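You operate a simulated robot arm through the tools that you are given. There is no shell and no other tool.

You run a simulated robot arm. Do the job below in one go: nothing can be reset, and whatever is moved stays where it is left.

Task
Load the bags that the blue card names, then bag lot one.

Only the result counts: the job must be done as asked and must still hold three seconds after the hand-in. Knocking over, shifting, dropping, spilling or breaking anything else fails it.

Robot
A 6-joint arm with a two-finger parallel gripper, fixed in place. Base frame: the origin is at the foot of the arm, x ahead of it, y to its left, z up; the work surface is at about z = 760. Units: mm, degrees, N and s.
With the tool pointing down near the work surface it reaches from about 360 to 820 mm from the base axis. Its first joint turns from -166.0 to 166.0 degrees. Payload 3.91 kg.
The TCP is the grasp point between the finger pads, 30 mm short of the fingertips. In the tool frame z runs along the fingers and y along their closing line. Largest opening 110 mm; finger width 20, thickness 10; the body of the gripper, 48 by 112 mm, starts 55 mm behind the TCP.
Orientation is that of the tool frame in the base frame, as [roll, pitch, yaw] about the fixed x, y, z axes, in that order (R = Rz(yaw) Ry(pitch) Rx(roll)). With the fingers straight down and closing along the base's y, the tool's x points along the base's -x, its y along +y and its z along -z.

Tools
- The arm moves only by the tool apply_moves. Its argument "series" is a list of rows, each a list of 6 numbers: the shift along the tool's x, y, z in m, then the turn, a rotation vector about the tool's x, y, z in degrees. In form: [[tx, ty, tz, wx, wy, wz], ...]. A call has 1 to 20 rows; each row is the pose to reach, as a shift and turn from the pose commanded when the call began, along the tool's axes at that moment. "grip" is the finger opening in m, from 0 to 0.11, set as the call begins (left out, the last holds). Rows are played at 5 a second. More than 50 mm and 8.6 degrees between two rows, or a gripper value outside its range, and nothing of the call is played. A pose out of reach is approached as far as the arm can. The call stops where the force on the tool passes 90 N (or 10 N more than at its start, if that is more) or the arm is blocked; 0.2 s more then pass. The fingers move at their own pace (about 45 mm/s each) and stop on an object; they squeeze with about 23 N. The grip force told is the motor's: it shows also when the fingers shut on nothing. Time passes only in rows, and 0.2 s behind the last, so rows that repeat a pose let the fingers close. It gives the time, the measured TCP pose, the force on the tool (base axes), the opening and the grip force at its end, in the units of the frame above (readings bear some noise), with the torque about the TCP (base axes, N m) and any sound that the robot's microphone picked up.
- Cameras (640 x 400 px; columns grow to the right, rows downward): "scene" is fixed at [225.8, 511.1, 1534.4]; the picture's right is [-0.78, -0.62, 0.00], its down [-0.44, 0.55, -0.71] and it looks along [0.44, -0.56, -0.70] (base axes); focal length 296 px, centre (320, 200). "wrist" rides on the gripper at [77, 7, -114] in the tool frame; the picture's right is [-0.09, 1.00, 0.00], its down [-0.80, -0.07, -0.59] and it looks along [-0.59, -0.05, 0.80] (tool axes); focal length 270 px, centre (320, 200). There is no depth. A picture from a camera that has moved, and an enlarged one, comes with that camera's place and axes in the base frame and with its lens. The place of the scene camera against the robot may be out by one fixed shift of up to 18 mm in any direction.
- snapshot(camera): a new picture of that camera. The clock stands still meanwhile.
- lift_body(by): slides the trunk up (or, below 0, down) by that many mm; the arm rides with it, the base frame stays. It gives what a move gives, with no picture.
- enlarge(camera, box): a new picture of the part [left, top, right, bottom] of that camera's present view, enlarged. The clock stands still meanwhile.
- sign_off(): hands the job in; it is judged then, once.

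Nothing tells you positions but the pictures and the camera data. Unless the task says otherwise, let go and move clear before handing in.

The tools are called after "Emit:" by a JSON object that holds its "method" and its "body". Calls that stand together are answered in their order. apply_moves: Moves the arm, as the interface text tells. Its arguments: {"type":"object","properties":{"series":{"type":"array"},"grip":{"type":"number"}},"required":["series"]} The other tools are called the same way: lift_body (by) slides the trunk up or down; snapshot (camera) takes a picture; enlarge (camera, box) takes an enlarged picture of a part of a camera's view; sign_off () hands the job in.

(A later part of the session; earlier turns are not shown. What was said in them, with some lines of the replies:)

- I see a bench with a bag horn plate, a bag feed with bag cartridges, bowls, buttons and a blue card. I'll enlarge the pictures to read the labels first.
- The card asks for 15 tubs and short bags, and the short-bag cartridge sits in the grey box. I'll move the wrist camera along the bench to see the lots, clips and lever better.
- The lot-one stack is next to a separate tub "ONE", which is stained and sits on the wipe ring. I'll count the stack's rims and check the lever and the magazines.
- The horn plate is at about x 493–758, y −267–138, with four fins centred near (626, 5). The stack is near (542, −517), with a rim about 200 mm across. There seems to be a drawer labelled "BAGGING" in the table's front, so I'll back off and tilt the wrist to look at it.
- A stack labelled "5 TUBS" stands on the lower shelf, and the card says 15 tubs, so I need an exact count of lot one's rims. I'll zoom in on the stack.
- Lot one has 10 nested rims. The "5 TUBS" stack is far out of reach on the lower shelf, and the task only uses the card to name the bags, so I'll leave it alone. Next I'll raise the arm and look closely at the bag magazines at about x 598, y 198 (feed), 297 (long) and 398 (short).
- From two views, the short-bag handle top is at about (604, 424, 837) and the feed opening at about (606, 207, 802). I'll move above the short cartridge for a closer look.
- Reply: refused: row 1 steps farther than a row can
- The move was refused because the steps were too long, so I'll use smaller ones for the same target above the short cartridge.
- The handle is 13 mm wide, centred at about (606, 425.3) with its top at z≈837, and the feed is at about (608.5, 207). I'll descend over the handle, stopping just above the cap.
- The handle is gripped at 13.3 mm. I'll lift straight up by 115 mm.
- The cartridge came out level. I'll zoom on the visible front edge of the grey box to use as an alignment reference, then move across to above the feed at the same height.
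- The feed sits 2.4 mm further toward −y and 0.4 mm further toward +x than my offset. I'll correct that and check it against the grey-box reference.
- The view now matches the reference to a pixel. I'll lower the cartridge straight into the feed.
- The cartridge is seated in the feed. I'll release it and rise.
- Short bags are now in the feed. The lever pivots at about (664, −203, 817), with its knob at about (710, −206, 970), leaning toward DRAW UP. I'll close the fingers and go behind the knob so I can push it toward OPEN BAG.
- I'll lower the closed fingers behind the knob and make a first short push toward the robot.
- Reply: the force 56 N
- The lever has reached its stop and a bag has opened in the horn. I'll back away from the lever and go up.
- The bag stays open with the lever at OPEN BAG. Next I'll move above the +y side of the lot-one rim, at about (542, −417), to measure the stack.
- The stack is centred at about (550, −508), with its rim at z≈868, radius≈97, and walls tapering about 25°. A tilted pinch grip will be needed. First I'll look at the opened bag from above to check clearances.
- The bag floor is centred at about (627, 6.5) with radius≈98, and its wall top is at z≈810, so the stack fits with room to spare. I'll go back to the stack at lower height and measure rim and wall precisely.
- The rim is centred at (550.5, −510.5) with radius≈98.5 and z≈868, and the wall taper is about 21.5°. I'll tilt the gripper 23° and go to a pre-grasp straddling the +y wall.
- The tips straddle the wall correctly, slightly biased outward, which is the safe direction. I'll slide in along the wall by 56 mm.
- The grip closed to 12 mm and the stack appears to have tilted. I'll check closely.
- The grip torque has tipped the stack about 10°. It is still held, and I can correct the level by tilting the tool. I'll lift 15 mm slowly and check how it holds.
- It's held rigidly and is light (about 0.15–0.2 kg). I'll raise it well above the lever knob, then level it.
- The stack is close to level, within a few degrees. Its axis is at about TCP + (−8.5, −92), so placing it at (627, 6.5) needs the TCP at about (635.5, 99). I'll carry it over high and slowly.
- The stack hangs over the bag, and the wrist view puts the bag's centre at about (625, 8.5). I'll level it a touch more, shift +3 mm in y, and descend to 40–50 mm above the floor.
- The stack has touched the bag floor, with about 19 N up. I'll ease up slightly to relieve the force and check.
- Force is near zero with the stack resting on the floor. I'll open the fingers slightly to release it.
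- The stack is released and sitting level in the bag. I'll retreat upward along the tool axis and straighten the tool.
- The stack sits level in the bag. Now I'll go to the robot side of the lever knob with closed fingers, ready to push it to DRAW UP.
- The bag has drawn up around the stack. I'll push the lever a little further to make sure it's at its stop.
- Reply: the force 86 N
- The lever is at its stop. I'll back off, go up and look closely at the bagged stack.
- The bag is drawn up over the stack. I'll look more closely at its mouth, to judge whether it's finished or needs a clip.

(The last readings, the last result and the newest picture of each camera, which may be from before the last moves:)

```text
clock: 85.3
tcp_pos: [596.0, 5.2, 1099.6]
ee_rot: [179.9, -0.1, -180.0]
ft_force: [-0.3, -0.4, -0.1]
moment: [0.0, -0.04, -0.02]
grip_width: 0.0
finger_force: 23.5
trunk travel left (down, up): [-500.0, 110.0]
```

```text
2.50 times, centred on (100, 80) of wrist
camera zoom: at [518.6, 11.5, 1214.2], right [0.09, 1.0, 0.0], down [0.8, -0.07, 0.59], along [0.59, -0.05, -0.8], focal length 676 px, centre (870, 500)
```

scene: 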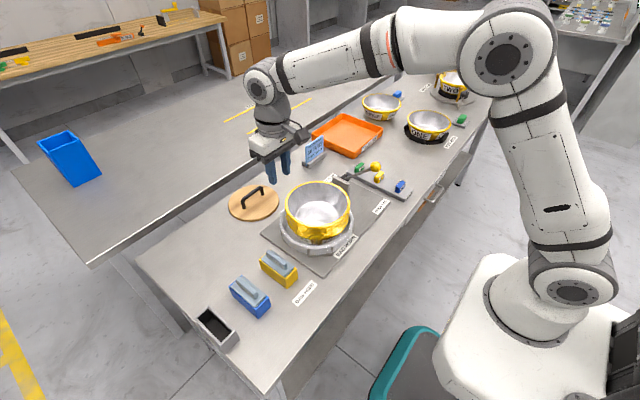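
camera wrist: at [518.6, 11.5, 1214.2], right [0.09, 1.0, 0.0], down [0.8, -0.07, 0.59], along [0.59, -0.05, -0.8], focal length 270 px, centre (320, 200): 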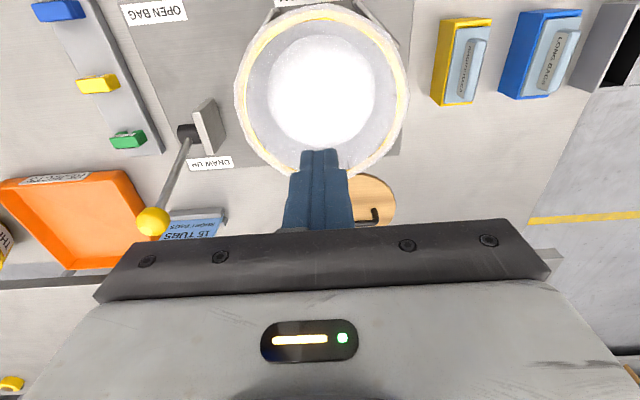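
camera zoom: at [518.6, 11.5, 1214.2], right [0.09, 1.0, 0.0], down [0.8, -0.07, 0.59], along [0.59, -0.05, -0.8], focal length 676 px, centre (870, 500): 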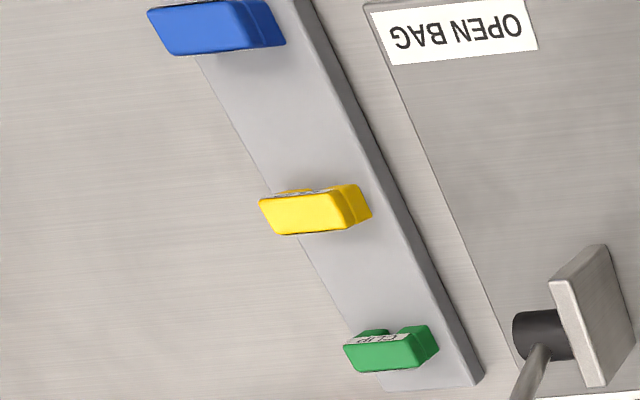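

The bag encloses the whole lot and the lever is at DRAW UP. The task names no clip or clip colour, so I won't touch the clips. I'll raise the arm clear and do a final check of the whole bench.

Emit:
{"method": "apply_moves", "body": {"series": [[0.03, 0, -0.02, 0, 0, 0], [0.06, -0.01, -0.05, 0, 0, 0], [0.09, -0.02, -0.08, 0, 0, 0], [0.12, -0.03, -0.11, 0, 0, 0], [0.12, -0.04, -0.125, 0, 0, 0], [0.12, -0.04, -0.125, 0, 0, 0]], "grip": 0.11}}

Emit:
{"method": "snapshot", "body": {"camera": "scene"}}

Emit:
{"method": "enlarge", "body": {"camera": "scene", "box": [300, 50, 500, 200]}}

Emit:
{"method": "enlarge", "body": {"camera": "scene", "box": [190, 160, 400, 350]}}

Emit:
{"method": "snapshot", "body": {"camera": "wrist"}}

```text
clock: 86.7
tcp_pos: [476.2, -35.1, 1226.1]
ee_rot: [-180.0, 0.0, -179.9]
ft_force: [-0.1, -0.2, -0.5]
moment: [-0.03, 0.0, 0.0]
grip_width: 110.0
finger_force: 0.0
trunk travel left (down, up): [-500.0, 110.0]
```

```text
taken
```

scene: 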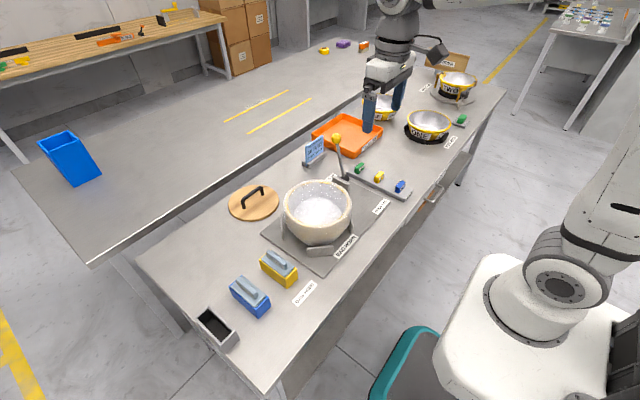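

```text
2.67 times, centred on (400, 125) of scene
camera zoom: at [225.8, 511.1, 1534.4], right [-0.78, -0.62, 0.0], down [-0.44, 0.55, -0.71], along [0.44, -0.56, -0.7], focal length 790 px, centre (107, 400)
```

zoom: 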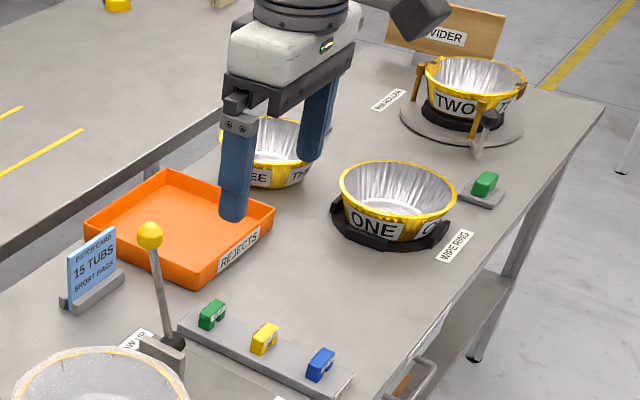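

```text
2.11 times, centred on (295, 255) of scene
camera zoom: at [225.8, 511.1, 1534.4], right [-0.78, -0.62, 0.0], down [-0.44, 0.55, -0.71], along [0.44, -0.56, -0.7], focal length 624 px, centre (373, 84)
```

zoom: 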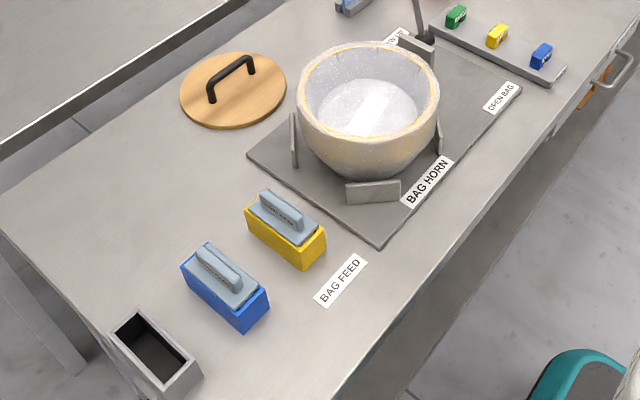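

```text
taken
camera wrist: at [399.8, -28.9, 1340.0], right [0.09, 1.0, 0.0], down [0.8, -0.07, 0.59], along [0.59, -0.05, -0.8], focal length 270 px, centre (320, 200)
```

wrist: 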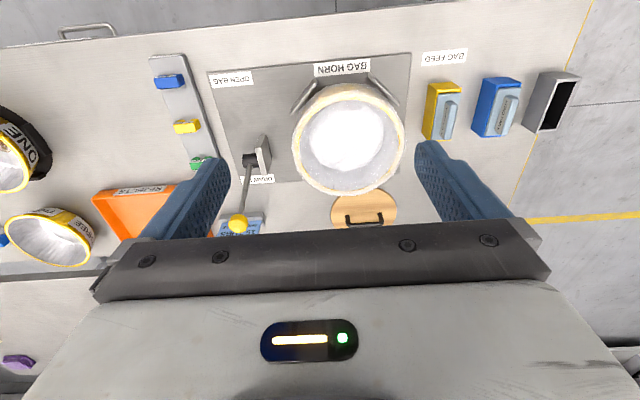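

Everything else looks undisturbed. One thing I want to identify is the pale rectangle inside the bagged stack, so I'll take one closer look.

Emit:
{"method": "apply_moves", "body": {"series": [[-0.02, 0.01, 0.035, 0, 0, 0], [-0.04, 0.02, 0.07, 0, 0, 0], [-0.06, 0.03, 0.105, 0, 0, 0], [-0.08, 0.04, 0.14, 0, 0, 0], [-0.085, 0.04, 0.175, 0, 0, 0], [-0.085, 0.04, 0.21, 0, 0, 0], [-0.085, 0.04, 0.21, 0, 0, 0]]}}

Emit:
{"method": "snapshot", "body": {"camera": "wrist"}}

Emit:
{"method": "enlarge", "body": {"camera": "wrist", "box": [220, 20, 420, 180]}}

```text
clock: 88.3
tcp_pos: [562.8, 3.9, 1014.0]
ee_rot: [179.9, -0.1, -180.0]
ft_force: [0.1, -0.3, 0.5]
moment: [0.0, -0.04, -0.04]
grip_width: 110.0
finger_force: 0.1
trunk travel left (down, up): [-500.0, 110.0]
```

```text
taken
camera wrist: at [485.4, 10.0, 1129.2], right [0.09, 1.0, 0.0], down [0.8, -0.07, 0.59], along [0.59, -0.05, -0.8], focal length 270 px, centre (320, 200)
```

wrist: 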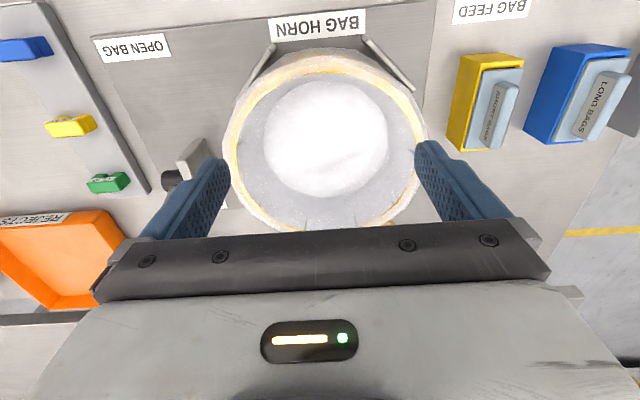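

```text
2.50 times, centred on (320, 100) of wrist
camera zoom: at [485.4, 10.0, 1129.2], right [0.09, 1.0, 0.0], down [0.8, -0.07, 0.59], along [0.59, -0.05, -0.8], focal length 676 px, centre (320, 450)
```

zoom: 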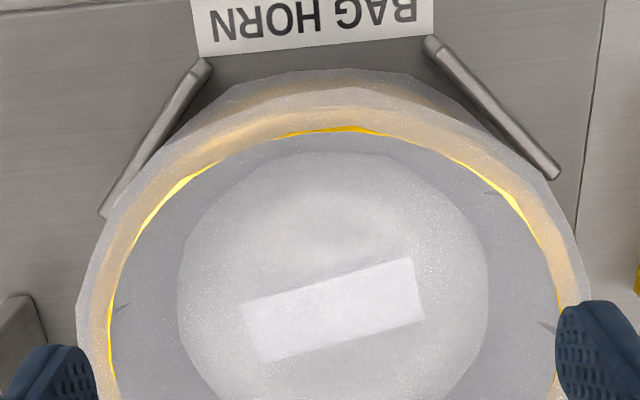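

The rectangle is a flat panel on the bag film, with nothing for me to handle. The short bags are loaded, lot one is in the bag, and the bag is drawn up. I'll move the arm clear and then hand in.

Emit:
{"method": "apply_moves", "body": {"series": [[0.01, -0.01, -0.035, 0, 0, 0], [0.03, -0.02, -0.07, 0, 0, 0], [0.05, -0.03, -0.11, 0, 0, 0], [0.07, -0.04, -0.15, 0, 0, 0], [0.085, -0.04, -0.19, 0, 0, 0], [0.085, -0.04, -0.21, 0, 0, 0], [0.085, -0.04, -0.21, 0, 0, 0]]}}

Emit:
{"method": "enlarge", "body": {"camera": "scene", "box": [250, 110, 420, 270]}}

```text
clock: 89.9
tcp_pos: [477.4, -35.7, 1225.3]
ee_rot: [179.9, 0.1, 180.0]
ft_force: [1.0, 0.4, 0.5]
moment: [-0.03, 0.0, 0.0]
grip_width: 110.1
finger_force: 0.0
trunk travel left (down, up): [-500.0, 110.0]
```

```text
2.50 times, centred on (335, 190) of scene
camera zoom: at [225.8, 511.1, 1534.4], right [-0.78, -0.62, 0.0], down [-0.44, 0.55, -0.71], along [0.44, -0.56, -0.7], focal length 741 px, centre (282, 225)
```

zoom: 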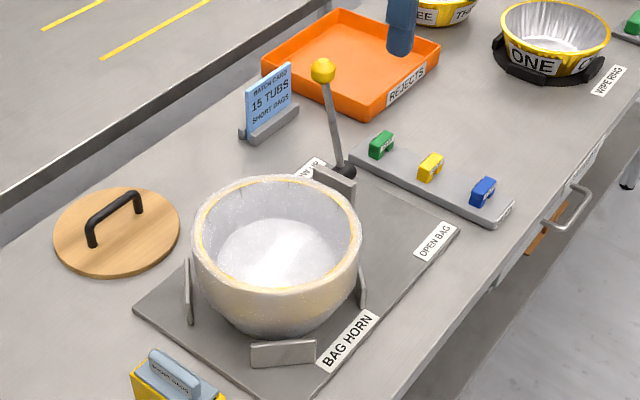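

The bench is stable: the short bags are in the feed, lot one is inside the drawn-up bag, and the arm is clear. I'm handing in now.

Emit:
{"method": "sign_off", "body": {}}

```text
The job is handed in.
```

The blue card names short bags. I put that cartridge in the bag feed, opened a bag with the lever, set the LOT ONE stack in it, and drew the bag up. The stack sits level inside the bag, the lever is at its DRAW UP stop, and the arm is clear. Nothing else on the bench looked moved in the final pictures.

Three things I was not sure of when I handed in:

- **Tub count:** the card also says 15 tubs, but I counted 10 rims on the LOT ONE stack. A "5 TUBS" stack is on the lower shelf, which I judged out of reach. You asked only for the bags the card names, so I bagged lot one as it stood.
- **Clips:** there are green, yellow and blue clips beside the bag station, but neither the task nor the card mentions one. I left them alone, so the drawn-up bag has no clip.
- **Grip on the stack:** the stack tipped about 10° when I first gripped it. I levelled it before setting it down, and it was never dropped.
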